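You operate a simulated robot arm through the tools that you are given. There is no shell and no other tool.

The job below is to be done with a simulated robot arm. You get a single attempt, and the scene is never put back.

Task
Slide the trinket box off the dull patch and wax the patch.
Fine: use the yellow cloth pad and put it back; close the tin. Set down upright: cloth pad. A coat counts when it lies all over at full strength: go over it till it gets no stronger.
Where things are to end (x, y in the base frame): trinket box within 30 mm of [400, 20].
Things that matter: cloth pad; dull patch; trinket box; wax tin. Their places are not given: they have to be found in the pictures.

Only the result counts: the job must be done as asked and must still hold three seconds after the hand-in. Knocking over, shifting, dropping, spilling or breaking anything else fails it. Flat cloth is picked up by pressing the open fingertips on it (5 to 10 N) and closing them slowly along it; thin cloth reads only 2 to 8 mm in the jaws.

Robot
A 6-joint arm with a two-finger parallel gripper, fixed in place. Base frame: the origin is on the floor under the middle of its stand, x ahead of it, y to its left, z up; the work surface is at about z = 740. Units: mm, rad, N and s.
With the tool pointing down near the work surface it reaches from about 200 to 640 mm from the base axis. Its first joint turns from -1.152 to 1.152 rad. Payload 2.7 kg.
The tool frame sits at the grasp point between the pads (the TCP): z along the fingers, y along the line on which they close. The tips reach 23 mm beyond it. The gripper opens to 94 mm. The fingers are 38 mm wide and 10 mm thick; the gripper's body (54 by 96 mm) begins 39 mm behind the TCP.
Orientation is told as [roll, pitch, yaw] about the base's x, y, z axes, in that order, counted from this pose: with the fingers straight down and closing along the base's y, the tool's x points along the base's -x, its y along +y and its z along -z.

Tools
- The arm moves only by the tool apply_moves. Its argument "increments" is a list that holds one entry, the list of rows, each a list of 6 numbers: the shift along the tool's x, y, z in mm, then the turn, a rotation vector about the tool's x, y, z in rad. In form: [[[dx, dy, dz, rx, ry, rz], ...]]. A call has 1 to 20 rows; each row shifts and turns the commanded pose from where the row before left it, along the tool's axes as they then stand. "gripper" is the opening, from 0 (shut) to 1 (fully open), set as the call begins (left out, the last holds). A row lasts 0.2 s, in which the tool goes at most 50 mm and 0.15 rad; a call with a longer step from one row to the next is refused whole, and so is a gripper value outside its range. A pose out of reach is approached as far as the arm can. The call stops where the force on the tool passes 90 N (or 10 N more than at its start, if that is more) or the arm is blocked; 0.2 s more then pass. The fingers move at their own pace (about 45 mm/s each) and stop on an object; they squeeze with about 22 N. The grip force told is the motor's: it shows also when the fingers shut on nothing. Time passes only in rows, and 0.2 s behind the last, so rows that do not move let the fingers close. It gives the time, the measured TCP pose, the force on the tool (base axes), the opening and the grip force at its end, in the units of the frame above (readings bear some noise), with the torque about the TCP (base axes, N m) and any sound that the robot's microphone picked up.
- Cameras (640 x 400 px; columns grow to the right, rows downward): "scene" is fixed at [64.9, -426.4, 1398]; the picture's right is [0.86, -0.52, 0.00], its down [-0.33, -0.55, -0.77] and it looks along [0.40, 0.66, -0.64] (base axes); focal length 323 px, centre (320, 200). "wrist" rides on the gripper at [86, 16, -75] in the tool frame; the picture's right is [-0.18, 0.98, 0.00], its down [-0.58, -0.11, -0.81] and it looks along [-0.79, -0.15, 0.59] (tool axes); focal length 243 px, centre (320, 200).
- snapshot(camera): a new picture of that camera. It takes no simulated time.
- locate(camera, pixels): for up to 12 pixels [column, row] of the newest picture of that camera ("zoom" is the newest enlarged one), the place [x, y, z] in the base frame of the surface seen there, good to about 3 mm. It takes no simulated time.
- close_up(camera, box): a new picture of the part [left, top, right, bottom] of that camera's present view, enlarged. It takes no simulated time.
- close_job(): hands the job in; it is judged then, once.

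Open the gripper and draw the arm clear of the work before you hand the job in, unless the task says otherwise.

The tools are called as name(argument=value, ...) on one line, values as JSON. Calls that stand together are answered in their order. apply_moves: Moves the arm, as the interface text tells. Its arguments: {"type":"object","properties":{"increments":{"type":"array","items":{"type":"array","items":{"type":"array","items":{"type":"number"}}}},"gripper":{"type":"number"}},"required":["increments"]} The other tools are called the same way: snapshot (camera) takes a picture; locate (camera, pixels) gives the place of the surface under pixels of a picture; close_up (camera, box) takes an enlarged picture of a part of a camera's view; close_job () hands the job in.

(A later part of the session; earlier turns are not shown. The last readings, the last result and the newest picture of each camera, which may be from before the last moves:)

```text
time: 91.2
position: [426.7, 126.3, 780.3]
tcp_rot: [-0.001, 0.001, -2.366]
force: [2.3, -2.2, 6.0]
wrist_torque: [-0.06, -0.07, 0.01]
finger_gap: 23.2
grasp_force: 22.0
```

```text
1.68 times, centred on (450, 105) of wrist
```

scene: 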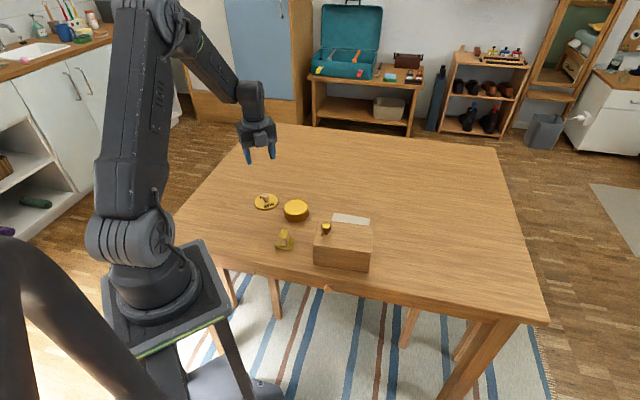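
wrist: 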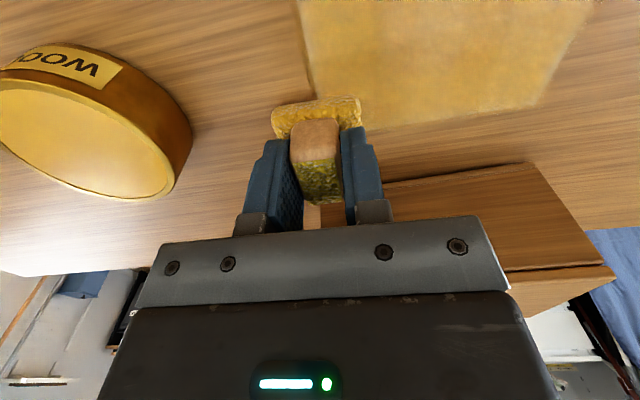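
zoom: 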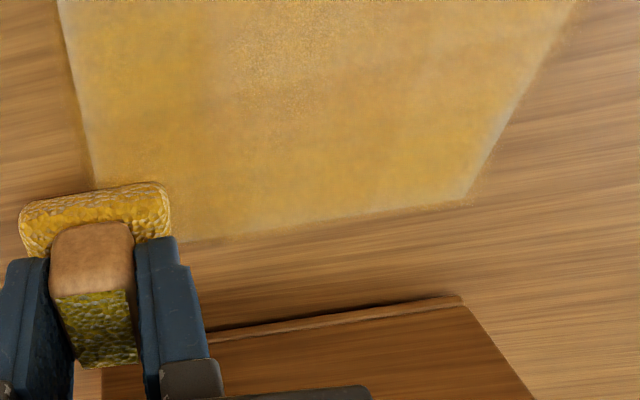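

Coverage is better, with the rim and ends still lighter. I make a perimeter loop with the pad's centre right on the patch edges, first the left end and the far edge.

apply_moves(increments=[[[-7, 6, 0.2, 0, 0, 0], [9, 0, 0, 0, 0, 0], [9, 0, 0, 0, 0, 0], [9, 0, 0, 0, 0, 0], [9, 0, 0, 0, 0, 0], [9, 0, 0, 0, 0, 0], [9, 0, 0, 0, 0, 0], [9, 0, 0, 0, 0, 0], [9, 0, 0, 0, 0, 0]]], gripper=0)

apply_moves(increments=[[[0, 10, 0, 0, 0, 0], [0, 10, 0, 0, 0, 0], [0, 10, 0, 0, 0, 0], [0, 10, 0, 0, 0, 0], [0, 10, 0, 0, 0, 0], [0, 10, 0, 0, 0, 0], [0, 10, 0, 0, 0, 0], [0, 10, 0, 0, 0, 0], [0, 10, 0, 0, 0, 0], [0, 10, 0, 0, 0, 0], [0, 8, 0, 0, 0, 0]]], gripper=0)

snapshot(camera="wrist")

```text
time: 93.2
position: [476.9, 167.3, 781.5]
tcp_rot: [-0.001, 0.001, -2.368]
force: [-3.7, -3.7, 12.2]
wrist_torque: [-0.14, 0.14, 0.02]
finger_gap: 23.1
grasp_force: 22.0
```

```text
time: 95.6
position: [552.7, 90.7, 781.5]
tcp_rot: [-0.002, -0.001, -2.366]
force: [-1.1, 2.7, 6.3]
wrist_torque: [0.06, -0.02, -0.03]
finger_gap: 23.0
grasp_force: 22.5
```

```text
taken
```

wrist: 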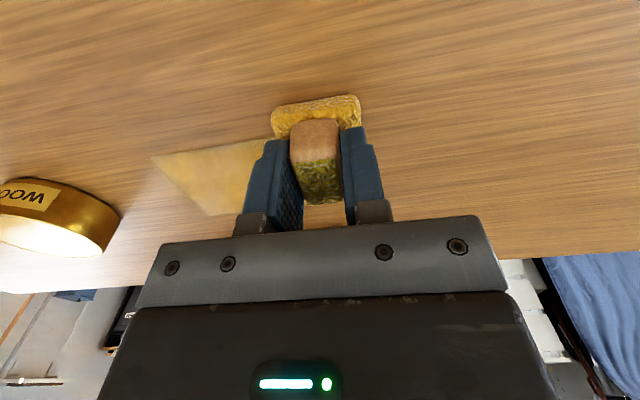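

Now the right end and near edge of the loop, with slightly more pressure.

apply_moves(increments=[[[-9, 0, 0.3, 0, 0, 0], [-9, 0, 0, 0, 0, 0], [-9, 0, 0, 0, 0, 0], [-9, 0, 0, 0, 0, 0], [-9, 0, 0, 0, 0, 0], [-9, 0, 0, 0, 0, 0], [-9, 0, 0, 0, 0, 0], [-7, 0, 0, 0, 0, 0]]], gripper=0)

apply_moves(increments=[[[0, -10, 0, 0, 0, 0], [0, -10, 0, 0, 0, 0], [0, -10, 0, 0, 0, 0], [0, -10, 0, 0, 0, 0], [0, -10, 0, 0, 0, 0], [0, -10, 0, 0, 0, 0], [0, -10, 0, 0, 0, 0], [0, -10, 0, 0, 0, 0], [0, -10, 0, 0, 0, 0], [0, -10, 0, 0, 0, 0], [0, -8, 0, 0, 0, 0]]], gripper=0)

snapshot(camera="wrist")

close_up(camera="wrist", box=[260, 0, 640, 210])

```text
time: 97.4
position: [502.6, 42.0, 780.2]
tcp_rot: [0.001, 0.0, -2.367]
force: [2.8, 3.5, 8.1]
wrist_torque: [0.1, -0.17, 0.03]
finger_gap: 23.1
grasp_force: 22.5
```

```text
time: 99.8
position: [427.6, 118.0, 780.3]
tcp_rot: [0.0, 0.0, -2.367]
force: [5.6, -8.0, 19.9]
wrist_torque: [-0.13, -0.06, 0.04]
finger_gap: 23.6
grasp_force: 22.3
```

```text
taken
```

wrist: 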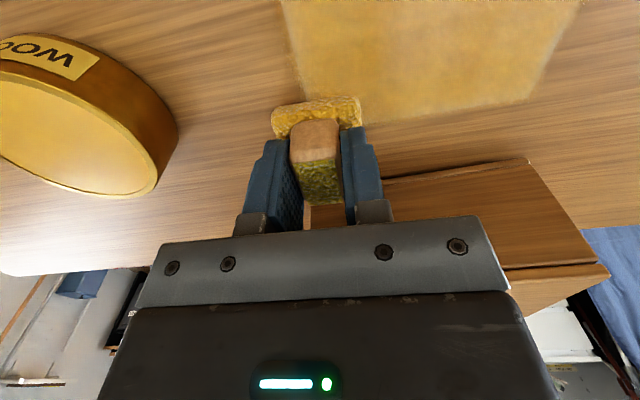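

```text
1.68 times, centred on (450, 105) of wrist
```

zoom: 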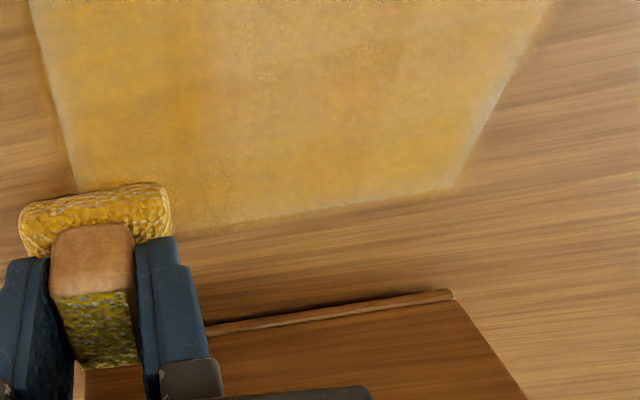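

Good coverage, still uneven at the right edge and centre. I reload at the tin.

apply_moves(increments=[[[0, 0, -20, 0, 0, 0], [0, 0, -40, 0, 0, 0], [0, 0, 0, 0, 0, -0.087], [14.3, -35.8, 0, 0, 0, 0], [14.3, -35.8, 0, 0, 0, 0], [14.3, -35.8, 0, 0, 0, 0], [0, 0, 15, 0, 0, 0], [0, 0, 8, 0, 0, 0], [0, 0, 2, 0, 0, 0], [0, 0, 0, 0, 0, 0]]], gripper=0)

snapshot(camera="wrist")

close_up(camera="scene", box=[256, 160, 386, 240])

```text
time: 102.0
position: [373.9, 221.7, 815.9]
tcp_rot: [-0.001, 0.001, -2.278]
force: [-0.3, 0.3, -0.4]
wrist_torque: [0.0, -0.05, 0.02]
finger_gap: 23.4
grasp_force: 22.3
```

```text
taken
```

wrist: 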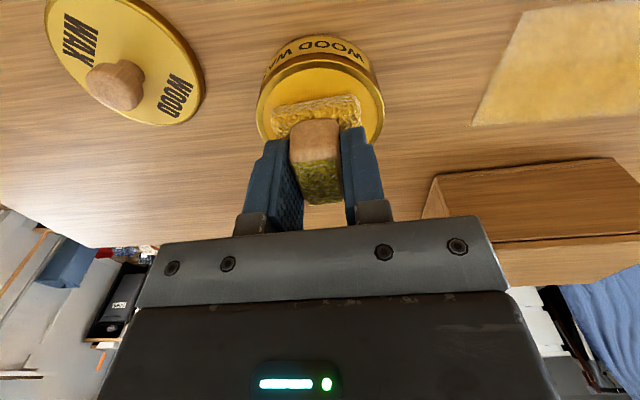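

```text
4.92 times, centred on (321, 200) of scene
```

zoom: 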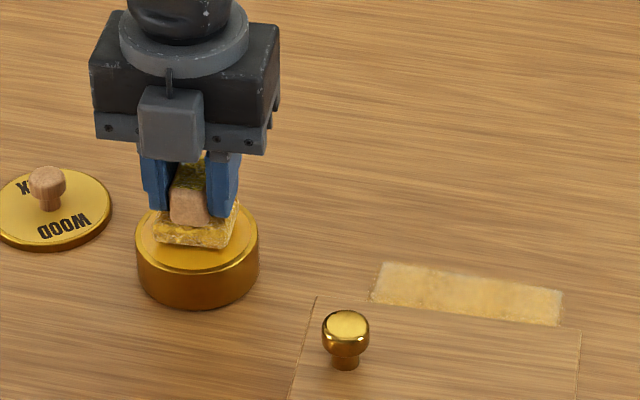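

Just above the wax. I step down until it presses.

apply_moves(increments=[[[0, 0, 1, 0, 0, 0], [0, 0, 0.8, 0, 0, 0], [0, 0, 0, 0, 0, 0]]], gripper=0)

apply_moves(increments=[[[0, 0, 0.6, 0, 0, 0], [0, 0, 0, 0, 0, 0]]], gripper=0)

```text
time: 102.8
position: [373.8, 222.3, 814.9]
tcp_rot: [0.0, 0.001, -2.278]
force: [0.2, 0.7, -0.2]
wrist_torque: [0.03, 0.01, -0.03]
finger_gap: 23.1
grasp_force: 21.9
```

```text
time: 103.4
position: [374.0, 220.9, 812.3]
tcp_rot: [0.0, 0.0, -2.278]
force: [0.8, -0.9, -0.3]
wrist_torque: [-0.02, -0.04, 0.0]
finger_gap: 22.9
grasp_force: 22.4
```

apply_moves(increments=[[[0, 0, 0.7, 0, 0, 0], [0, 0, 0, 0, 0, 0]]], gripper=0)

apply_moves(increments=[[[0, 0, 0.5, 0, 0, 0], [0, 0, 0, 0, 0, 0]]], gripper=0)

```text
time: 104.0
position: [374.4, 221.9, 812.6]
tcp_rot: [0.0, 0.001, -2.278]
force: [-1.5, -1.1, 4.7]
wrist_torque: [-0.06, 0.04, 0.02]
finger_gap: 23.2
grasp_force: 21.6
```

```text
time: 104.6
position: [373.1, 221.7, 812.5]
tcp_rot: [0.0, 0.002, -2.28]
force: [-3.9, -1.3, 13.8]
wrist_torque: [-0.05, 0.14, 0.0]
finger_gap: 23.0
grasp_force: 21.8
```

Loaded at 14 N. I lift and go to the far-right corner of the patch (about (551,89)) to start a fuller raster.

apply_moves(increments=[[[0, 0, 0, 0, 0, 0], [0, 0, 0, 0, 0, 0], [0, 0, 0, 0, 0, 0], [0, 0, -5, 0, 0, 0], [0, 0, -25, 0, 0, 0], [3, 44.2, 0, 0, 0, 0], [3, 44.2, 0, 0, 0, 0], [3, 44.2, 0, 0, 0, 0], [3, 44.2, 0, 0, 0, 0], [3, 44.2, 0, 0, 0, 0], [0, 0, 0, 0, 0, 0.087], [0, 0, 30, 0, 0, 0], [0, 0, 25, 0, 0, 0], [0, 0, 4, 0, 0, 0], [0, 0, 0, 0, 0, 0]]], gripper=0)

snapshot(camera="wrist")

close_up(camera="wrist", box=[100, 60, 380, 220])

```text
time: 107.8
position: [550.6, 88.6, 782.1]
tcp_rot: [0.001, 0.001, -2.366]
force: [-0.5, -0.6, -0.6]
wrist_torque: [0.01, 0.02, 0.02]
finger_gap: 23.1
grasp_force: 22.4
```

```text
taken
```

wrist: 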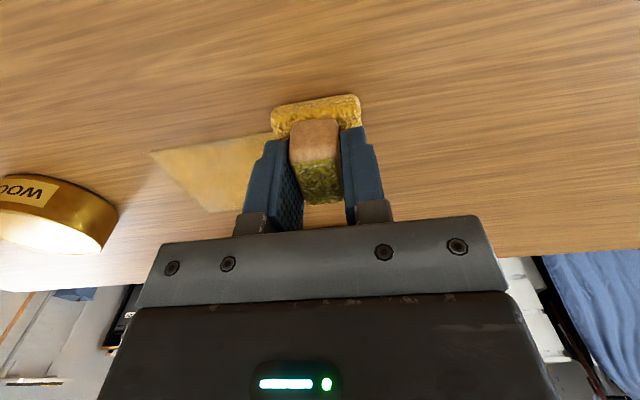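

```text
2.29 times, centred on (240, 140) of wrist
```

zoom: 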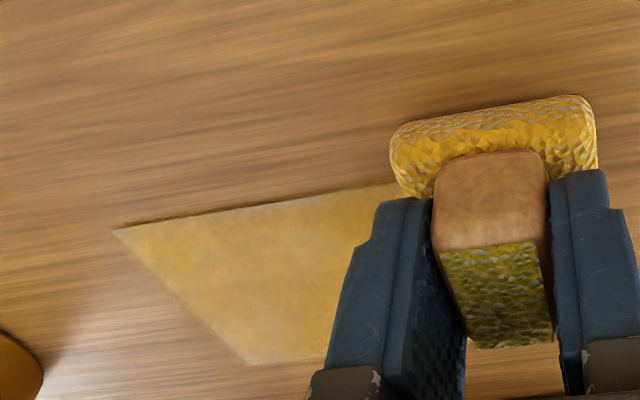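

Over the far-right corner. I step down to contact.

apply_moves(increments=[[[0, 0, 1, 0, 0, 0], [0, 0, 0.8, 0, 0, 0], [0, 0, 0, 0, 0, 0]]], gripper=0)

apply_moves(increments=[[[0, 0, 0.5, 0, 0, 0], [0, 0, 0, 0, 0, 0]]], gripper=0)

```text
time: 108.6
position: [551.1, 89.0, 780.7]
tcp_rot: [0.0, 0.001, -2.367]
force: [-0.6, 0.2, 0.1]
wrist_torque: [-0.01, -0.04, -0.01]
finger_gap: 23.2
grasp_force: 21.9
```

```text
time: 109.2
position: [551.3, 88.9, 780.9]
tcp_rot: [0.002, 0.0, -2.367]
force: [-1.7, 0.7, 2.2]
wrist_torque: [0.02, 0.01, 0.0]
finger_gap: 23.5
grasp_force: 21.7
```

Light contact. I press a little more and raster the far lanes.

apply_moves(increments=[[[0, 0, 0.6, 0, 0, 0], [0, 0, 0, 0, 0, 0], [0, -10, 0, 0, 0, 0], [0, -10, 0, 0, 0, 0], [0, -10, 0, 0, 0, 0], [0, -10, 0, 0, 0, 0], [0, -10, 0, 0, 0, 0], [0, -10, 0, 0, 0, 0], [0, -10, 0, 0, 0, 0], [0, -10, 0, 0, 0, 0], [0, -10, 0, 0, 0, 0], [0, -10, 0, 0, 0, 0], [0, -10, 0, 0, 0, 0], [-6, 0, 0.1, 0, 0, 0], [-6, 0, 0, 0, 0, 0]]], gripper=0)

apply_moves(increments=[[[0, 10, 0, 0, 0, 0], [0, 10, 0, 0, 0, 0], [0, 10, 0, 0, 0, 0], [0, 10, 0, 0, 0, 0], [0, 10, 0, 0, 0, 0], [0, 10, 0, 0, 0, 0], [0, 10, 0, 0, 0, 0], [0, 10, 0, 0, 0, 0], [0, 10, 0, 0, 0, 0], [0, 10, 0, 0, 0, 0], [0, 10, 0, 0, 0, 0], [0, 5, 0, 0, 0, 0], [-6, 0, 0.1, 0, 0, 0], [-6, 0, 0, 0, 0, 0]]], gripper=0)

snapshot(camera="wrist")

close_up(camera="wrist", box=[60, 20, 360, 200])

```text
time: 112.4
position: [465.5, 159.6, 780.9]
tcp_rot: [0.0, 0.005, -2.367]
force: [4.4, 6.7, 15.7]
wrist_torque: [0.26, -0.15, -0.05]
finger_gap: 23.2
grasp_force: 22.3
```

```text
time: 115.4
position: [538.8, 67.5, 779.0]
tcp_rot: [0.003, 0.002, -2.368]
force: [4.0, 1.7, 9.9]
wrist_torque: [0.01, -0.11, 0.03]
finger_gap: 23.1
grasp_force: 21.6
```

```text
taken
```

wrist: 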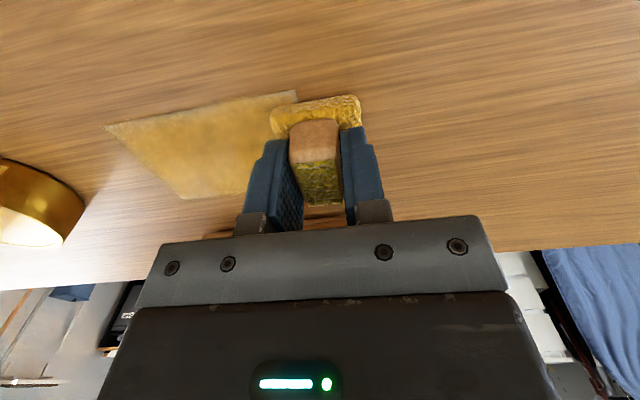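

```text
2.13 times, centred on (210, 110) of wrist
```

zoom: 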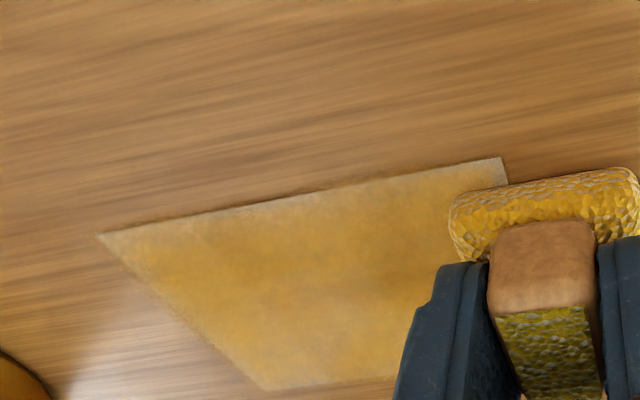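

The far half is more even now. I continue with the middle and near lanes.

apply_moves(increments=[[[0, -10, 0, 0, 0, 0], [0, -10, 0, 0, 0, 0], [0, -10, 0, 0, 0, 0], [0, -10, 0, 0, 0, 0], [0, -10, 0, 0, 0, 0], [0, -10, 0, 0, 0, 0], [0, -10, 0, 0, 0, 0], [0, -10, 0, 0, 0, 0], [0, -10, 0, 0, 0, 0], [0, -10, 0, 0, 0, 0], [0, -10, 0, 0, 0, 0], [0, -5, 0, 0, 0, 0], [-6, 0, 0.1, 0, 0, 0], [-6, 0, 0, 0, 0, 0]]], gripper=0)

apply_moves(increments=[[[0, 10, 0, 0, 0, 0], [0, 10, 0, 0, 0, 0], [0, 10, 0, 0, 0, 0], [0, 10, 0, 0, 0, 0], [0, 10, 0, 0, 0, 0], [0, 10, 0, 0, 0, 0], [0, 10, 0, 0, 0, 0], [0, 10, 0, 0, 0, 0], [0, 10, 0, 0, 0, 0], [0, 10, 0, 0, 0, 0], [0, 10, 0, 0, 0, 0], [0, 5, 0, 0, 0, 0], [-6, 0, 0.1, 0, 0, 0], [-6, 0, 0, 0, 0, 0]]], gripper=0)

apply_moves(increments=[[[0, -10, 0, 0, 0, 0], [0, -10, 0, 0, 0, 0], [0, -10, 0, 0, 0, 0], [0, -10, 0, 0, 0, 0], [0, -10, 0, 0, 0, 0], [0, -10, 0, 0, 0, 0], [0, -10, 0, 0, 0, 0], [0, -10, 0, 0, 0, 0], [0, -10, 0, 0, 0, 0], [0, -10, 0, 0, 0, 0], [0, -10, 0, 0, 0, 0], [0, -5, 0, 0, 0, 0], [-6, 0, 0.1, 0, 0, 0], [-6, 0, 0, 0, 0, 0]]], gripper=0)

snapshot(camera="wrist")

close_up(camera="wrist", box=[260, 0, 640, 210])

```text
time: 118.4
position: [446.9, 141.4, 779.6]
tcp_rot: [-0.001, 0.0, -2.367]
force: [0.7, 1.4, 1.5]
wrist_torque: [0.03, -0.01, -0.01]
finger_gap: 23.1
grasp_force: 22.1
```

```text
time: 121.4
position: [520.9, 51.8, 779.1]
tcp_rot: [0.001, -0.001, -2.367]
force: [1.8, 1.8, 5.1]
wrist_torque: [0.03, -0.07, 0.02]
finger_gap: 23.1
grasp_force: 22.1
```

```text
time: 124.4
position: [431.8, 125.6, 779.5]
tcp_rot: [0.001, 0.004, -2.364]
force: [1.3, 3.1, 6.3]
wrist_torque: [0.12, -0.04, -0.02]
finger_gap: 23.0
grasp_force: 22.1
```

```text
taken
```

wrist: 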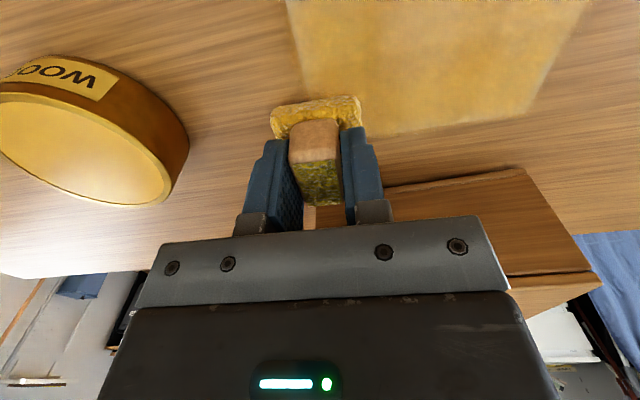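

```text
1.68 times, centred on (450, 105) of wrist
```

zoom: 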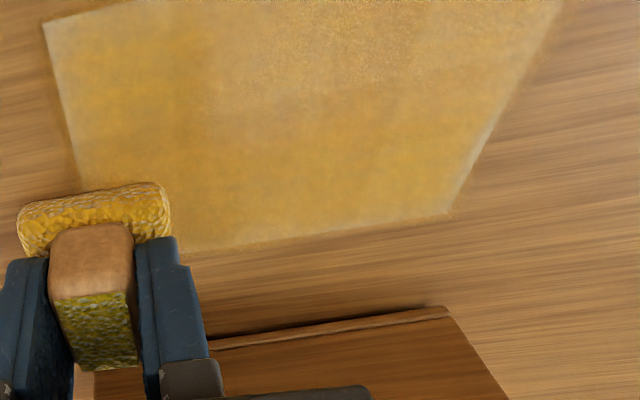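

The coat is strong in the middle, still a bit pale along the borders. I press 0.4 mm more and make another perimeter loop: near edge, then right end.

apply_moves(increments=[[[-8, 0, 0.4, 0, 0, 0], [0, 10, 0, 0, 0, 0], [0, 10, 0, 0, 0, 0], [0, 10, 0, 0, 0, 0], [0, 10, 0, 0, 0, 0], [0, 10, 0, 0, 0, 0], [0, 10, 0, 0, 0, 0], [0, 10, 0, 0, 0, 0], [0, 10, 0, 0, 0, 0], [0, 10, 0, 0, 0, 0], [0, 10, 0, 0, 0, 0], [0, 10, 0, 0, 0, 0]]], gripper=0)

apply_moves(increments=[[[8, 0, 0.2, 0, 0, 0], [8, 0, 0, 0, 0, 0], [8, 0, 0, 0, 0, 0], [8, 0, 0, 0, 0, 0], [8, 0, 0, 0, 0, 0], [8, 0, 0, 0, 0, 0], [8, 0, 0, 0, 0, 0], [8, 0, 0, 0, 0, 0], [5, 0, 0, 0, 0, 0], [0, -6, 0, 0, 0, 0], [-8, 0, 0, 0, 0, 0], [-8, 0, 0, 0, 0, 0], [-8, 0, 0, 0, 0, 0], [-8, 0, 0, 0, 0, 0], [-8, 0, 0, 0, 0, 0], [-8, 0, 0, 0, 0, 0], [-8, 0, 0, 0, 0, 0], [-8, 0, 0, 0, 0, 0]]], gripper=0)

snapshot(camera="wrist")

close_up(camera="wrist", box=[40, 0, 360, 200])

```text
time: 127.0
position: [502.7, 41.6, 778.8]
tcp_rot: [-0.001, 0.001, -2.364]
force: [-4.4, 5.5, 15.9]
wrist_torque: [0.07, 0.1, -0.04]
finger_gap: 23.3
grasp_force: 21.8
```

```text
time: 130.8
position: [502.2, 49.7, 779.4]
tcp_rot: [0.001, 0.001, -2.367]
force: [4.8, 5.6, 13.1]
wrist_torque: [0.19, -0.18, 0.04]
finger_gap: 23.3
grasp_force: 22.5
```

```text
taken
```

wrist: 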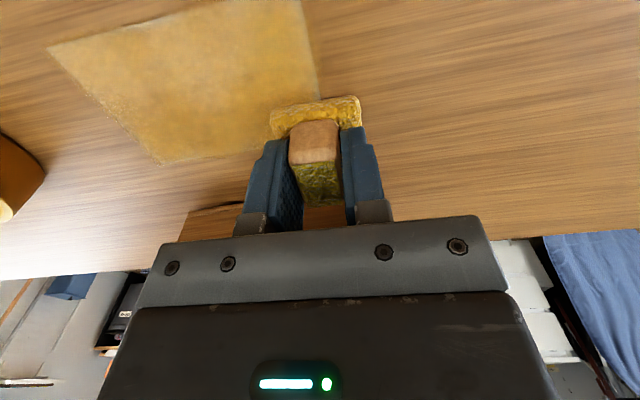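

```text
2.00 times, centred on (200, 100) of wrist
```

zoom: 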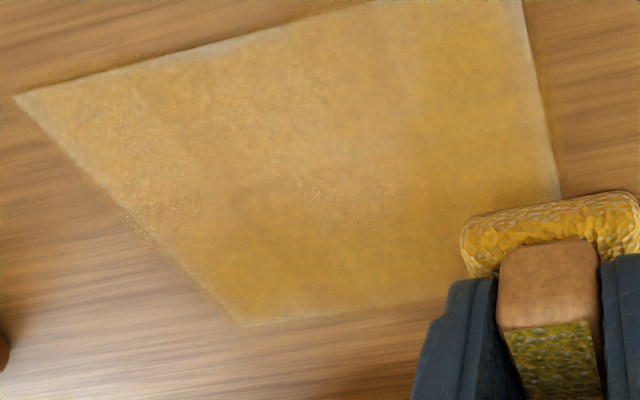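

Now the near edge back to the left, then the left end column up and down.

apply_moves(increments=[[[0, -10, 0, 0, 0, 0], [0, -10, 0, 0, 0, 0], [0, -10, 0, 0, 0, 0], [0, -10, 0, 0, 0, 0], [0, -10, 0, 0, 0, 0], [0, -10, 0, 0, 0, 0], [0, -10, 0, 0, 0, 0], [0, -10, 0, 0, 0, 0], [0, -10, 0, 0, 0, 0], [0, -10, 0, 0, 0, 0], [0, -6, 0, 0, 0, 0]]], gripper=0)

apply_moves(increments=[[[8, 0, 0.1, 0, 0, 0], [8, 0, 0, 0, 0, 0], [8, 0, 0, 0, 0, 0], [8, 0, 0, 0, 0, 0], [8, 0, 0, 0, 0, 0], [8, 0, 0, 0, 0, 0], [8, 0, 0, 0, 0, 0], [8, 0, 0, 0, 0, 0], [0, 7, 0, 0, 0, 0], [-8, 0, 0, 0, 0, 0], [-8, 0, 0, 0, 0, 0], [-8, 0, 0, 0, 0, 0], [-8, 0, 0, 0, 0, 0], [-8, 0, 0, 0, 0, 0], [-8, 0, 0, 0, 0, 0], [-8, 0, 0, 0, 0, 0], [-8, 0, 0, 0, 0, 0]]], gripper=0)

apply_moves(increments=[[[0, 0, -20, 0, 0, 0], [0, 0, -40, 0, 0, 0], [0, 0, 0, 0, 0, -0.087], [0, 0, 0, 0, 0, 0]]], gripper=0)

snapshot(camera="wrist")

close_up(camera="wrist", box=[260, 0, 580, 180])

```text
time: 133.2
position: [428.6, 124.8, 779.3]
tcp_rot: [0.001, 0.002, -2.367]
force: [6.4, -5.5, 18.7]
wrist_torque: [-0.11, -0.1, -0.01]
finger_gap: 23.3
grasp_force: 22.2
```

```text
time: 136.8
position: [434.3, 119.8, 778.1]
tcp_rot: [-0.001, 0.0, -2.366]
force: [0.4, -0.2, 0.2]
wrist_torque: [-0.04, 0.01, 0.01]
finger_gap: 23.4
grasp_force: 21.7
```

```text
time: 137.8
position: [432.0, 120.2, 839.5]
tcp_rot: [0.0, -0.001, -2.278]
force: [0.1, -0.3, -1.1]
wrist_torque: [0.01, 0.01, -0.01]
finger_gap: 23.2
grasp_force: 22.2
```

```text
taken
```

wrist: 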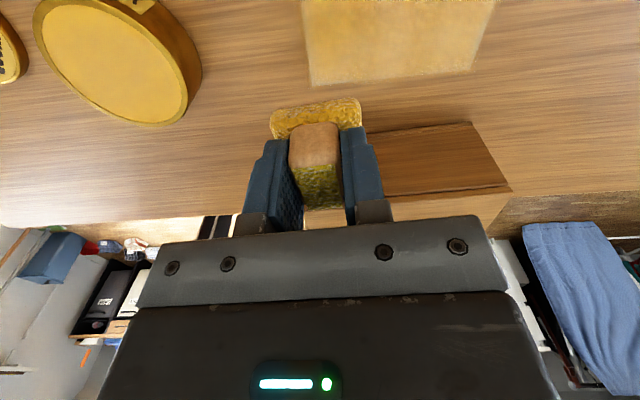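

```text
2.00 times, centred on (420, 90) of wrist
```

zoom: 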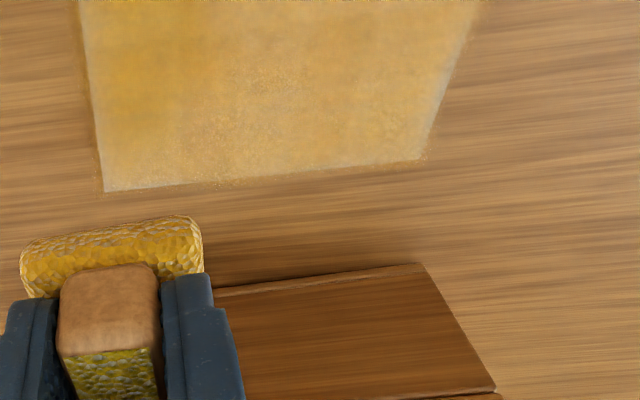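

I reload again at the tin.

apply_moves(increments=[[[12.9, -36.5, 0, 0, 0, 0], [12.9, -36.5, 0, 0, 0, 0], [12.9, -36.5, 0, 0, 0, 0], [0, 0, 15, 0, 0, 0], [0, 0, 8, 0, 0, 0], [0, 0, 2, 0, 0, 0], [0, 0, 1, 0, 0, 0], [0, 0, 0, 0, 0, 0]]], gripper=0)

apply_moves(increments=[[[0, 0, 1, 0, 0, 0], [0, 0, 0, 0, 0, 0]]], gripper=0)

apply_moves(increments=[[[0, 0, 0.6, 0, 0, 0], [0, 0, 0, 0, 0, 0]]], gripper=0)

```text
time: 139.6
position: [375.5, 221.4, 812.5]
tcp_rot: [0.0, 0.001, -2.28]
force: [0.8, 1.0, 0.5]
wrist_torque: [-0.01, 0.01, -0.05]
finger_gap: 23.3
grasp_force: 21.8
```

```text
time: 140.2
position: [374.9, 220.5, 811.8]
tcp_rot: [0.0, 0.0, -2.278]
force: [-0.4, -0.1, -0.7]
wrist_torque: [-0.01, -0.01, -0.03]
finger_gap: 23.1
grasp_force: 22.0
```

```text
time: 140.8
position: [374.7, 219.9, 811.7]
tcp_rot: [0.001, 0.0, -2.28]
force: [-0.3, 0.2, -0.4]
wrist_torque: [-0.03, -0.01, -0.01]
finger_gap: 23.1
grasp_force: 22.1
```

apply_moves(increments=[[[0, 0, 0.8, 0, 0, 0], [0, 0, 0, 0, 0, 0]]], gripper=0)

apply_moves(increments=[[[0, 0, 0.5, 0, 0, 0], [0, 0, 0, 0, 0, 0]]], gripper=0)

```text
time: 141.4
position: [374.9, 221.3, 810.3]
tcp_rot: [0.0, 0.0, -2.278]
force: [-0.2, 0.8, -0.1]
wrist_torque: [-0.02, 0.0, -0.02]
finger_gap: 23.1
grasp_force: 22.2
```

```text
time: 142.0
position: [375.5, 221.3, 809.9]
tcp_rot: [0.0, -0.001, -2.28]
force: [0.3, -0.4, -0.5]
wrist_torque: [-0.01, 0.0, -0.01]
finger_gap: 23.5
grasp_force: 21.6
```

Still no contact at z 810, meaning the pad has slid up in the jaws by some mm. Let me look before going lower.

close_up(camera="scene", box=[264, 170, 328, 220])

close_up(camera="wrist", box=[220, 60, 420, 220])

```text
8.00 times, centred on (296, 195) of scene
```

zoom: 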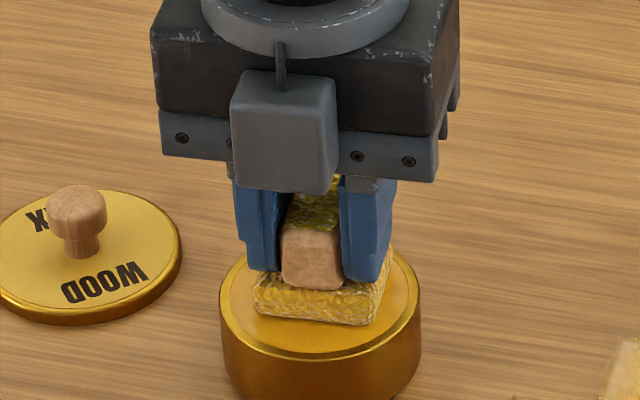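

```text
2.50 times, centred on (320, 140) of wrist
```

zoom: 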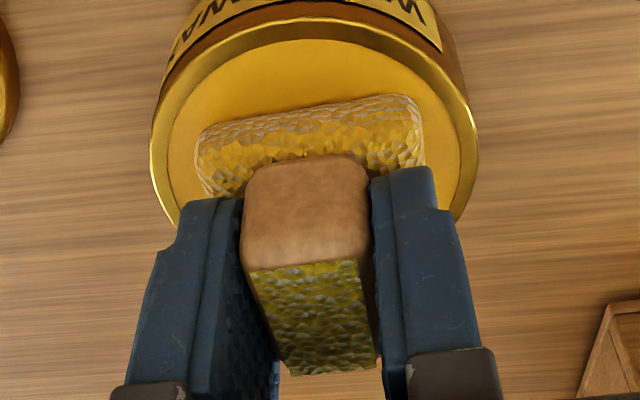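

The pad is just about on the wax. I step further.

apply_moves(increments=[[[0, 0, 0.6, 0, 0, 0], [0, 0, 0, 0, 0, 0]]], gripper=0)

apply_moves(increments=[[[0, 0, 0.5, 0, 0, 0], [0, 0, 0, 0, 0, 0]]], gripper=0)

```text
time: 142.6
position: [374.2, 220.0, 809.4]
tcp_rot: [0.0, 0.0, -2.28]
force: [-1.1, -1.0, 4.8]
wrist_torque: [-0.02, 0.06, 0.02]
finger_gap: 23.3
grasp_force: 22.5
```

```text
time: 143.2
position: [373.7, 220.3, 809.6]
tcp_rot: [0.0, 0.001, -2.277]
force: [-0.3, -2.1, 10.9]
wrist_torque: [-0.07, 0.1, 0.03]
finger_gap: 23.1
grasp_force: 22.2
```

Contact with 11 N at z 809.6; the pad now sits about 36 mm below the TCP, with the fingertips nearly on its base, so it will not slide further. I hold, lift and return to the far-left corner of the patch.

apply_moves(increments=[[[0, 0, 0, 0, 0, 0], [0, 0, 0, 0, 0, 0], [0, 0, 0, 0, 0, 0], [0, 0, -5, 0, 0, 0], [0, 0, -25, 0, 0, 0], [7.5, 35.1, 0, 0, 0, 0.029], [7.5, 35.1, 0, 0, 0, 0.029], [7.5, 35.1, 0, 0, 0, 0.029], [0, 0, 30, 0, 0, 0], [0, 0, 25, 0, 0, 0], [0, 0, 4, 0, 0, 0], [0, 0, 0, 0, 0, 0]]], gripper=0)

snapshot(camera="wrist")

close_up(camera="wrist", box=[260, 0, 640, 210])

```text
time: 145.8
position: [468.2, 166.3, 779.5]
tcp_rot: [0.0, -0.002, -2.365]
force: [0.5, -0.2, 0.4]
wrist_torque: [0.0, 0.0, 0.02]
finger_gap: 23.2
grasp_force: 22.1
```

```text
taken
```

wrist: 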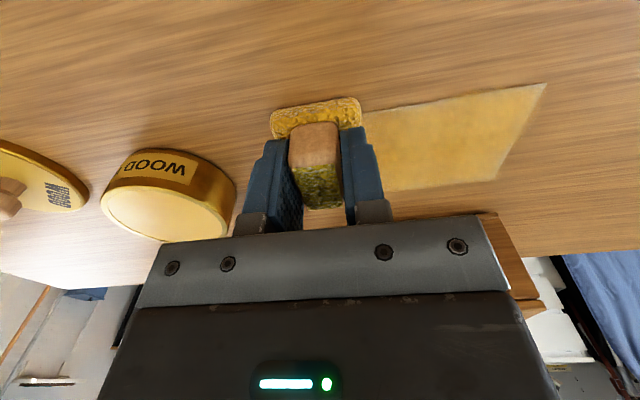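

```text
1.68 times, centred on (450, 105) of wrist
```

zoom: 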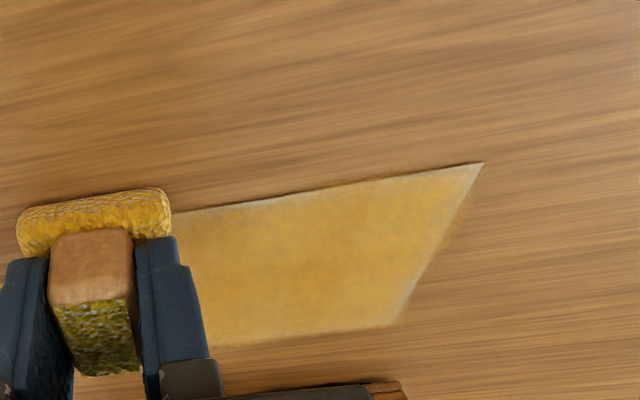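

Now I set down on the far-left corner in small steps.

apply_moves(increments=[[[4, 0, 1, 0, 0, 0], [0, 0, 0.7, 0, 0, 0], [0, 0, 0, 0, 0, 0]]], gripper=0)

apply_moves(increments=[[[0, 0, 0.7, 0, 0, 0], [0, 0, 0, 0, 0, 0]]], gripper=0)

apply_moves(increments=[[[0, 0, 0.4, 0, 0, 0], [0, 0, 0, 0, 0, 0]]], gripper=0)

```text
time: 146.6
position: [471.4, 168.9, 777.8]
tcp_rot: [0.0, 0.0, -2.367]
force: [-0.1, -1.2, 0.5]
wrist_torque: [-0.01, -0.01, 0.0]
finger_gap: 23.0
grasp_force: 22.2
```

```text
time: 147.2
position: [471.9, 169.2, 777.5]
tcp_rot: [0.0, 0.001, -2.366]
force: [-2.8, -0.5, 3.4]
wrist_torque: [0.03, 0.03, -0.01]
finger_gap: 23.1
grasp_force: 21.5
```

```text
time: 147.8
position: [470.1, 168.7, 777.9]
tcp_rot: [0.0, 0.002, -2.365]
force: [-1.0, -3.2, 9.2]
wrist_torque: [-0.06, 0.1, 0.03]
finger_gap: 23.3
grasp_force: 21.9
```

Pressing 9 N. I raster: far-edge lane right, then lanes stepping 10 mm nearer.

apply_moves(increments=[[[0, 10, 0.1, 0, 0, 0], [0, 10, 0, 0, 0, 0], [0, 10, 0, 0, 0, 0], [0, 10, 0, 0, 0, 0], [0, 10, 0, 0, 0, 0], [0, 10, 0, 0, 0, 0], [0, 10, 0, 0, 0, 0], [0, 10, 0, 0, 0, 0], [0, 10, 0, 0, 0, 0], [0, 10, 0, 0, 0, 0], [0, 10, 0, 0, 0, 0], [0, 5, 0, 0, 0, 0], [-5, 0, 0, 0, 0, 0], [-5, 0, 0, 0, 0, 0]]], gripper=0)

apply_moves(increments=[[[0, -10, 0, 0, 0, 0], [0, -10, 0, 0, 0, 0], [0, -10, 0, 0, 0, 0], [0, -10, 0, 0, 0, 0], [0, -10, 0, 0, 0, 0], [0, -10, 0, 0, 0, 0], [0, -10, 0, 0, 0, 0], [0, -10, 0, 0, 0, 0], [0, -10, 0, 0, 0, 0], [0, -10, 0, 0, 0, 0], [0, -10, 0, 0, 0, 0], [0, -5, 0, 0, 0, 0], [-6, 0, 0.1, 0, 0, 0], [-6, 0, 0, 0, 0, 0]]], gripper=0)

apply_moves(increments=[[[0, 10, 0, 0, 0, 0], [0, 10, 0, 0, 0, 0], [0, 10, 0, 0, 0, 0], [0, 10, 0, 0, 0, 0], [0, 10, 0, 0, 0, 0], [0, 10, 0, 0, 0, 0], [0, 10, 0, 0, 0, 0], [0, 10, 0, 0, 0, 0], [0, 10, 0, 0, 0, 0], [0, 10, 0, 0, 0, 0], [0, 10, 0, 0, 0, 0], [0, 5, 0, 0, 0, 0], [-6, 0, 0.1, 0, 0, 0], [-6, 0, 0, 0, 0, 0]]], gripper=0)

close_up(camera="wrist", box=[40, 0, 360, 200])

```text
time: 150.8
position: [544.5, 81.0, 776.2]
tcp_rot: [0.002, 0.002, -2.367]
force: [4.7, 2.6, 8.9]
wrist_torque: [0.08, -0.12, 0.03]
finger_gap: 23.2
grasp_force: 22.1
```

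```text
time: 153.8
position: [454.8, 155.9, 777.0]
tcp_rot: [0.002, 0.004, -2.365]
force: [3.7, 7.2, 16.9]
wrist_torque: [0.25, -0.05, -0.05]
finger_gap: 23.1
grasp_force: 22.1
```

```text
time: 156.8
position: [527.9, 63.6, 777.1]
tcp_rot: [0.002, 0.002, -2.366]
force: [4.4, 1.6, 8.1]
wrist_torque: [0.05, -0.11, 0.03]
finger_gap: 23.1
grasp_force: 22.5
```

```text
2.00 times, centred on (200, 100) of wrist
```

zoom: 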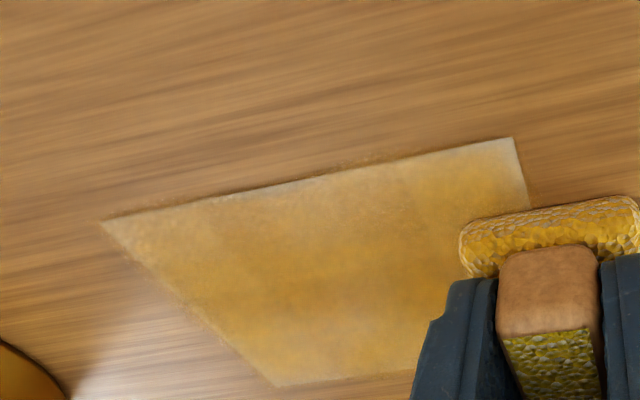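

Still slightly paler along far-right border. I finish the nearer lanes of this raster, then view the whole patch.

apply_moves(increments=[[[0, -10, 0, 0, 0, 0], [0, -10, 0, 0, 0, 0], [0, -10, 0, 0, 0, 0], [0, -10, 0, 0, 0, 0], [0, -10, 0, 0, 0, 0], [0, -10, 0, 0, 0, 0], [0, -10, 0, 0, 0, 0], [0, -10, 0, 0, 0, 0], [0, -10, 0, 0, 0, 0], [0, -10, 0, 0, 0, 0], [0, -10, 0, 0, 0, 0], [0, -5, 0, 0, 0, 0], [-6, 0, 0.1, 0, 0, 0], [-6, 0, 0, 0, 0, 0]]], gripper=0)

apply_moves(increments=[[[0, 10, 0, 0, 0, 0], [0, 10, 0, 0, 0, 0], [0, 10, 0, 0, 0, 0], [0, 10, 0, 0, 0, 0], [0, 10, 0, 0, 0, 0], [0, 10, 0, 0, 0, 0], [0, 10, 0, 0, 0, 0], [0, 10, 0, 0, 0, 0], [0, 10, 0, 0, 0, 0], [0, 10, 0, 0, 0, 0], [0, 10, 0, 0, 0, 0], [0, 5, 0, 0, 0, 0], [-6, 0, 0.1, 0, 0, 0], [-6, 0, 0, 0, 0, 0]]], gripper=0)

apply_moves(increments=[[[0, -10, 0, 0, 0, 0], [0, -10, 0, 0, 0, 0], [0, -10, 0, 0, 0, 0], [0, -10, 0, 0, 0, 0], [0, -10, 0, 0, 0, 0], [0, -10, 0, 0, 0, 0], [0, -10, 0, 0, 0, 0], [0, -10, 0, 0, 0, 0], [0, -10, 0, 0, 0, 0], [0, -10, 0, 0, 0, 0], [0, -10, 0, 0, 0, 0], [0, -5, 0, 0, 0, 0], [-5, 0, 0.1, 0, 0, 0], [-5, 0, 0, 0, 0, 0]]], gripper=0)

apply_moves(increments=[[[0, 10, 0, 0, 0, 0], [0, 10, 0, 0, 0, 0], [0, 10, 0, 0, 0, 0], [0, 10, 0, 0, 0, 0], [0, 10, 0, 0, 0, 0], [0, 10, 0, 0, 0, 0], [0, 10, 0, 0, 0, 0], [0, 10, 0, 0, 0, 0], [0, 10, 0, 0, 0, 0], [0, 10, 0, 0, 0, 0], [0, 10, 0, 0, 0, 0], [0, 5, 0, 0, 0, 0]]], gripper=0)

close_up(camera="wrist", box=[40, 0, 360, 200])

```text
time: 159.8
position: [438.1, 137.9, 777.3]
tcp_rot: [0.001, 0.003, -2.367]
force: [3.8, 6.5, 11.8]
wrist_torque: [0.18, -0.03, -0.05]
finger_gap: 23.1
grasp_force: 21.8
```

```text
time: 162.8
position: [510.5, 46.0, 776.4]
tcp_rot: [0.001, 0.001, -2.366]
force: [4.1, 2.9, 9.6]
wrist_torque: [0.04, -0.05, -0.03]
finger_gap: 23.2
grasp_force: 22.0
```

```text
time: 165.8
position: [422.1, 123.7, 775.5]
tcp_rot: [0.001, 0.002, -2.363]
force: [4.6, 7.2, 14.8]
wrist_torque: [0.27, -0.07, -0.04]
finger_gap: 23.2
grasp_force: 22.2
```

```text
time: 168.4
position: [502.7, 39.6, 776.1]
tcp_rot: [0.0, 0.0, -2.364]
force: [-6.4, 6.3, 18.0]
wrist_torque: [0.17, 0.16, -0.01]
finger_gap: 23.5
grasp_force: 22.4
```

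```text
2.00 times, centred on (200, 100) of wrist
```

zoom: 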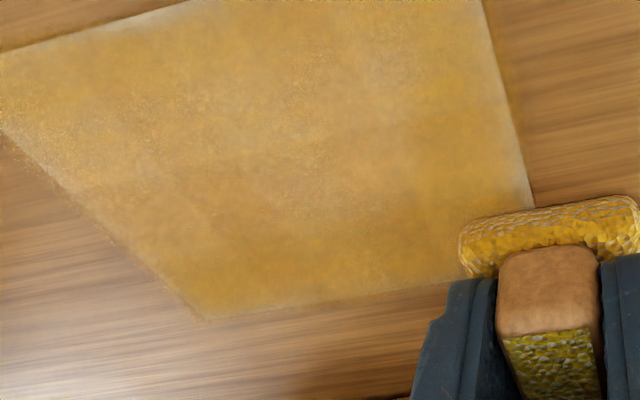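

Pressure stayed at 9–18 N. I lift and back off to view the whole patch.

apply_moves(increments=[[[0, 0, -20, 0, 0, 0], [20, -15, -40, 0, 0, 0], [25, -15, -35, 0, 0, 0], [30, -15, -25, 0, 0, 0], [0, 0, 0, 0, 0, 0]]], gripper=0)

snapshot(camera="wrist")

close_up(camera="wrist", box=[220, 0, 460, 150])

close_up(camera="scene", box=[320, 200, 384, 240])

```text
time: 169.6
position: [525.2, 124.7, 898.0]
tcp_rot: [-0.001, 0.001, -2.366]
force: [0.1, -0.3, -0.9]
wrist_torque: [-0.01, -0.02, -0.03]
finger_gap: 23.1
grasp_force: 22.2
```

```text
taken
```

wrist: 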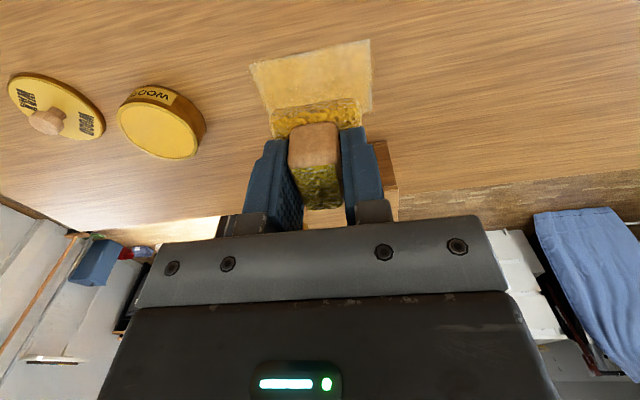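

```text
2.67 times, centred on (340, 75) of wrist
```

zoom: 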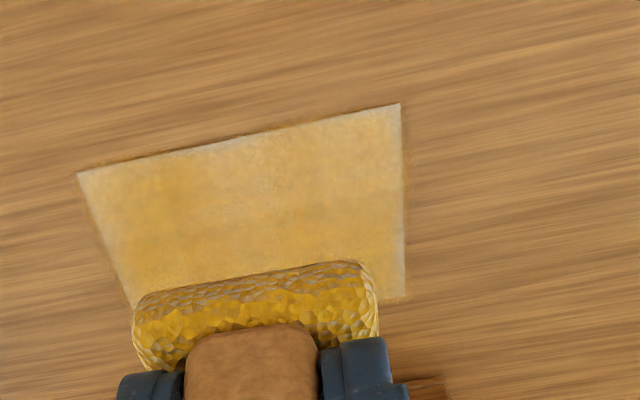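

```text
10.00 times, centred on (352, 220) of scene
```

zoom: 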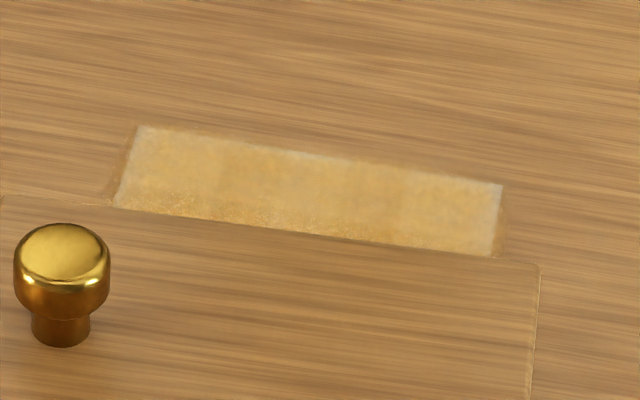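

The interior is golden and fairly even; the outermost rim (about 2–3 mm) still looks paler. I reload and will go over the rim again to compare.

apply_moves(increments=[[[0, 0, 0, 0, 0, -0.087], [-6.3, -44.4, 0, 0, 0, 0], [-6.3, -44.4, 0, 0, 0, 0], [-6.3, -44.4, 0, 0, 0, 0], [-6.3, -44.4, 0, 0, 0, 0], [0, 0, 30, 0, 0, 0], [0, 0, 30, 0, 0, 0], [0, 0, 20, 0, 0, 0], [0, 0, 5, 0, 0, 0], [0, 0, 2, 0, 0, 0], [0, 0, 0, 0, 0, 0]]], gripper=0)

apply_moves(increments=[[[0, 0, 1, 0, 0, 0], [0, 0, 0, 0, 0, 0]]], gripper=0)

apply_moves(increments=[[[0, 0, 0.6, 0, 0, 0], [0, 0, 0, 0, 0, 0]]], gripper=0)

```text
time: 172.0
position: [374.2, 219.8, 808.4]
tcp_rot: [0.001, 0.001, -2.279]
force: [-0.9, 0.7, -0.9]
wrist_torque: [-0.03, -0.02, 0.02]
finger_gap: 23.2
grasp_force: 21.8
```

```text
time: 172.6
position: [373.9, 221.0, 809.9]
tcp_rot: [0.001, 0.001, -2.278]
force: [-3.7, 0.5, 12.0]
wrist_torque: [-0.02, 0.21, -0.02]
finger_gap: 23.4
grasp_force: 22.1
```

```text
time: 173.2
position: [374.1, 220.6, 808.6]
tcp_rot: [-0.001, 0.003, -2.279]
force: [-3.1, -2.4, 23.6]
wrist_torque: [-0.14, 0.12, 0.0]
finger_gap: 23.1
grasp_force: 21.5
```

Loaded with 24 N. I go to the far-left corner again, slightly outside the edge.

apply_moves(increments=[[[0, 0, 0, 0, 0, 0], [0, 0, 0, 0, 0, 0], [0, 0, -5, 0, 0, 0], [0, 0, -25, 0, 0, 0], [9.8, 35.4, 0, 0, 0, 0.029], [9.8, 35.4, 0, 0, 0, 0.029], [9.8, 35.4, 0, 0, 0, 0.029], [0, 0, 30, 0, 0, 0], [0, 0, 25, 0, 0, 0], [0, 0, 4, 0, 0, 0], [0, 0, 0, 0, 0, 0]]], gripper=0)

apply_moves(increments=[[[0, 0, 1.0, 0, 0, 0], [0, 0, 0, 0, 0, 0]]], gripper=0)

apply_moves(increments=[[[0, 0, 0.5, 0, 0, 0], [0, 0, 0, 0, 0, 0]]], gripper=0)

```text
time: 175.6
position: [471.7, 170.5, 778.7]
tcp_rot: [0.002, 0.0, -2.367]
force: [0.0, -0.2, -0.5]
wrist_torque: [-0.02, 0.0, -0.02]
finger_gap: 23.1
grasp_force: 22.0
```

```text
time: 176.2
position: [472.4, 170.5, 777.5]
tcp_rot: [0.0, 0.0, -2.367]
force: [0.6, 0.4, -0.6]
wrist_torque: [0.03, 0.01, 0.05]
finger_gap: 23.1
grasp_force: 21.8
```

```text
time: 176.8
position: [471.7, 171.0, 777.2]
tcp_rot: [0.001, -0.001, -2.365]
force: [-0.9, 0.0, 2.5]
wrist_torque: [-0.03, 0.02, -0.02]
finger_gap: 23.4
grasp_force: 22.6
```

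Light contact; I press 0.7 mm more and stroke the far edge there and back.

apply_moves(increments=[[[0, 0, 0.7, 0, 0, 0], [0, 10, 0, 0, 0, 0], [0, 10, 0, 0, 0, 0], [0, 10, 0, 0, 0, 0], [0, 10, 0, 0, 0, 0], [0, 10, 0, 0, 0, 0], [0, 10, 0, 0, 0, 0], [0, 10, 0, 0, 0, 0], [0, 10, 0, 0, 0, 0], [0, 10, 0, 0, 0, 0], [0, 10, 0, 0, 0, 0], [0, 10, 0, 0, 0, 0], [0, 6, 0, 0, 0, 0]]], gripper=0)

close_up(camera="wrist", box=[40, 40, 360, 240])

apply_moves(increments=[[[-4, 0, 0, 0, 0, 0], [0, -10, 0, 0, 0, 0], [0, -10, 0, 0, 0, 0], [0, -10, 0, 0, 0, 0], [0, -10, 0, 0, 0, 0], [0, -10, 0, 0, 0, 0], [0, -10, 0, 0, 0, 0], [0, -10, 0, 0, 0, 0], [0, -10, 0, 0, 0, 0], [0, -10, 0, 0, 0, 0], [0, -10, 0, 0, 0, 0], [0, -10, 0, 0, 0, 0]]], gripper=0)

close_up(camera="wrist", box=[280, 40, 600, 240])

```text
time: 179.6
position: [553.7, 87.9, 777.5]
tcp_rot: [0.0, 0.0, -2.367]
force: [-4.1, 4.7, 15.1]
wrist_torque: [0.1, 0.08, 0.02]
finger_gap: 23.2
grasp_force: 22.4
```

```text
2.00 times, centred on (200, 140) of wrist
```

zoom: 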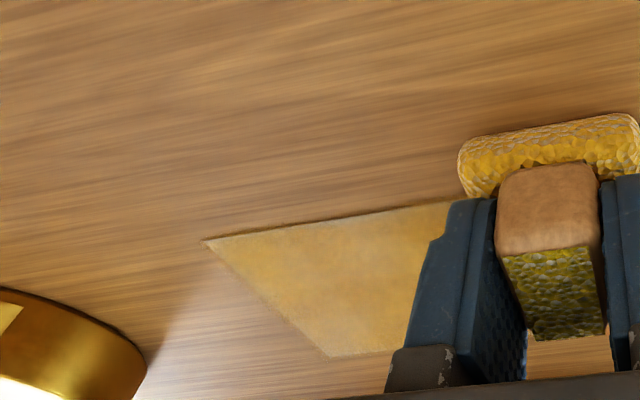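

```text
time: 182.2
position: [473.5, 162.9, 776.3]
tcp_rot: [0.001, 0.001, -2.367]
force: [6.2, -5.9, 15.6]
wrist_torque: [-0.14, -0.1, 0.01]
finger_gap: 23.5
grasp_force: 22.2
```

```text
2.00 times, centred on (440, 140) of wrist
```

zoom: 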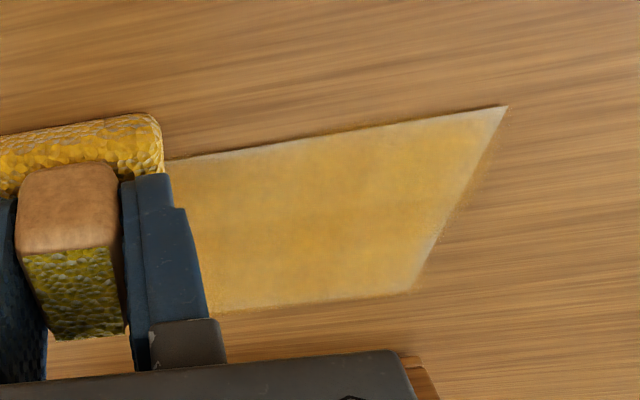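

Very even now with only a hair-thin rim. I continue the loop: left end, near edge, right end.

apply_moves(increments=[[[0, -5, 0, 0, 0, 0], [-8, 0, 0, 0, 0, 0], [-8, 0, 0, 0, 0, 0], [-8, 0, 0, 0, 0, 0], [-8, 0, 0, 0, 0, 0], [-8, 0, 0, 0, 0, 0], [-8, 0, 0, 0, 0, 0], [-8, 0, 0, 0, 0, 0], [-8, 0, 0, 0, 0, 0], [-3, 0, 0, 0, 0, 0]]], gripper=0)

apply_moves(increments=[[[0, 10, 0.2, 0, 0, 0], [0, 10, 0, 0, 0, 0], [0, 10, 0, 0, 0, 0], [0, 10, 0, 0, 0, 0], [0, 10, 0, 0, 0, 0], [0, 10, 0, 0, 0, 0], [0, 10, 0, 0, 0, 0], [0, 10, 0, 0, 0, 0], [0, 10, 0, 0, 0, 0], [0, 10, 0, 0, 0, 0], [0, 10, 0, 0, 0, 0], [0, 2, 0, 0, 0, 0]]], gripper=0)

apply_moves(increments=[[[8, 0, 0.1, 0, 0, 0], [8, 0, 0, 0, 0, 0], [8, 0, 0, 0, 0, 0], [8, 0, 0, 0, 0, 0], [8, 0, 0, 0, 0, 0], [8, 0, 0, 0, 0, 0], [8, 0, 0, 0, 0, 0], [8, 0, 0, 0, 0, 0], [5, 0, 0, 0, 0, 0]]], gripper=0)

close_up(camera="wrist", box=[40, 40, 360, 240])

```text
time: 184.4
position: [424.0, 120.5, 777.3]
tcp_rot: [0.0, 0.001, -2.364]
force: [6.0, 6.2, 14.8]
wrist_torque: [0.19, -0.14, -0.01]
finger_gap: 23.1
grasp_force: 21.7
```

```text
time: 187.0
position: [500.2, 40.2, 776.5]
tcp_rot: [0.0, -0.002, -2.366]
force: [-7.6, 7.3, 21.3]
wrist_torque: [0.15, 0.14, 0.01]
finger_gap: 23.4
grasp_force: 22.0
```

```text
time: 189.0
position: [550.0, 88.4, 776.7]
tcp_rot: [0.001, -0.001, -2.367]
force: [-6.7, -8.3, 19.2]
wrist_torque: [-0.22, 0.15, 0.0]
finger_gap: 23.2
grasp_force: 21.6
```

```text
2.00 times, centred on (200, 140) of wrist
```

zoom: 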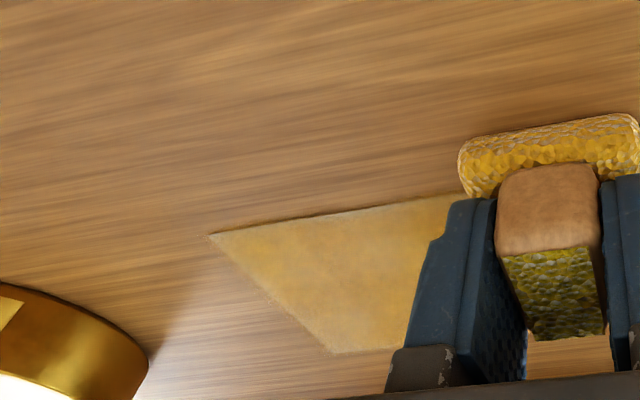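

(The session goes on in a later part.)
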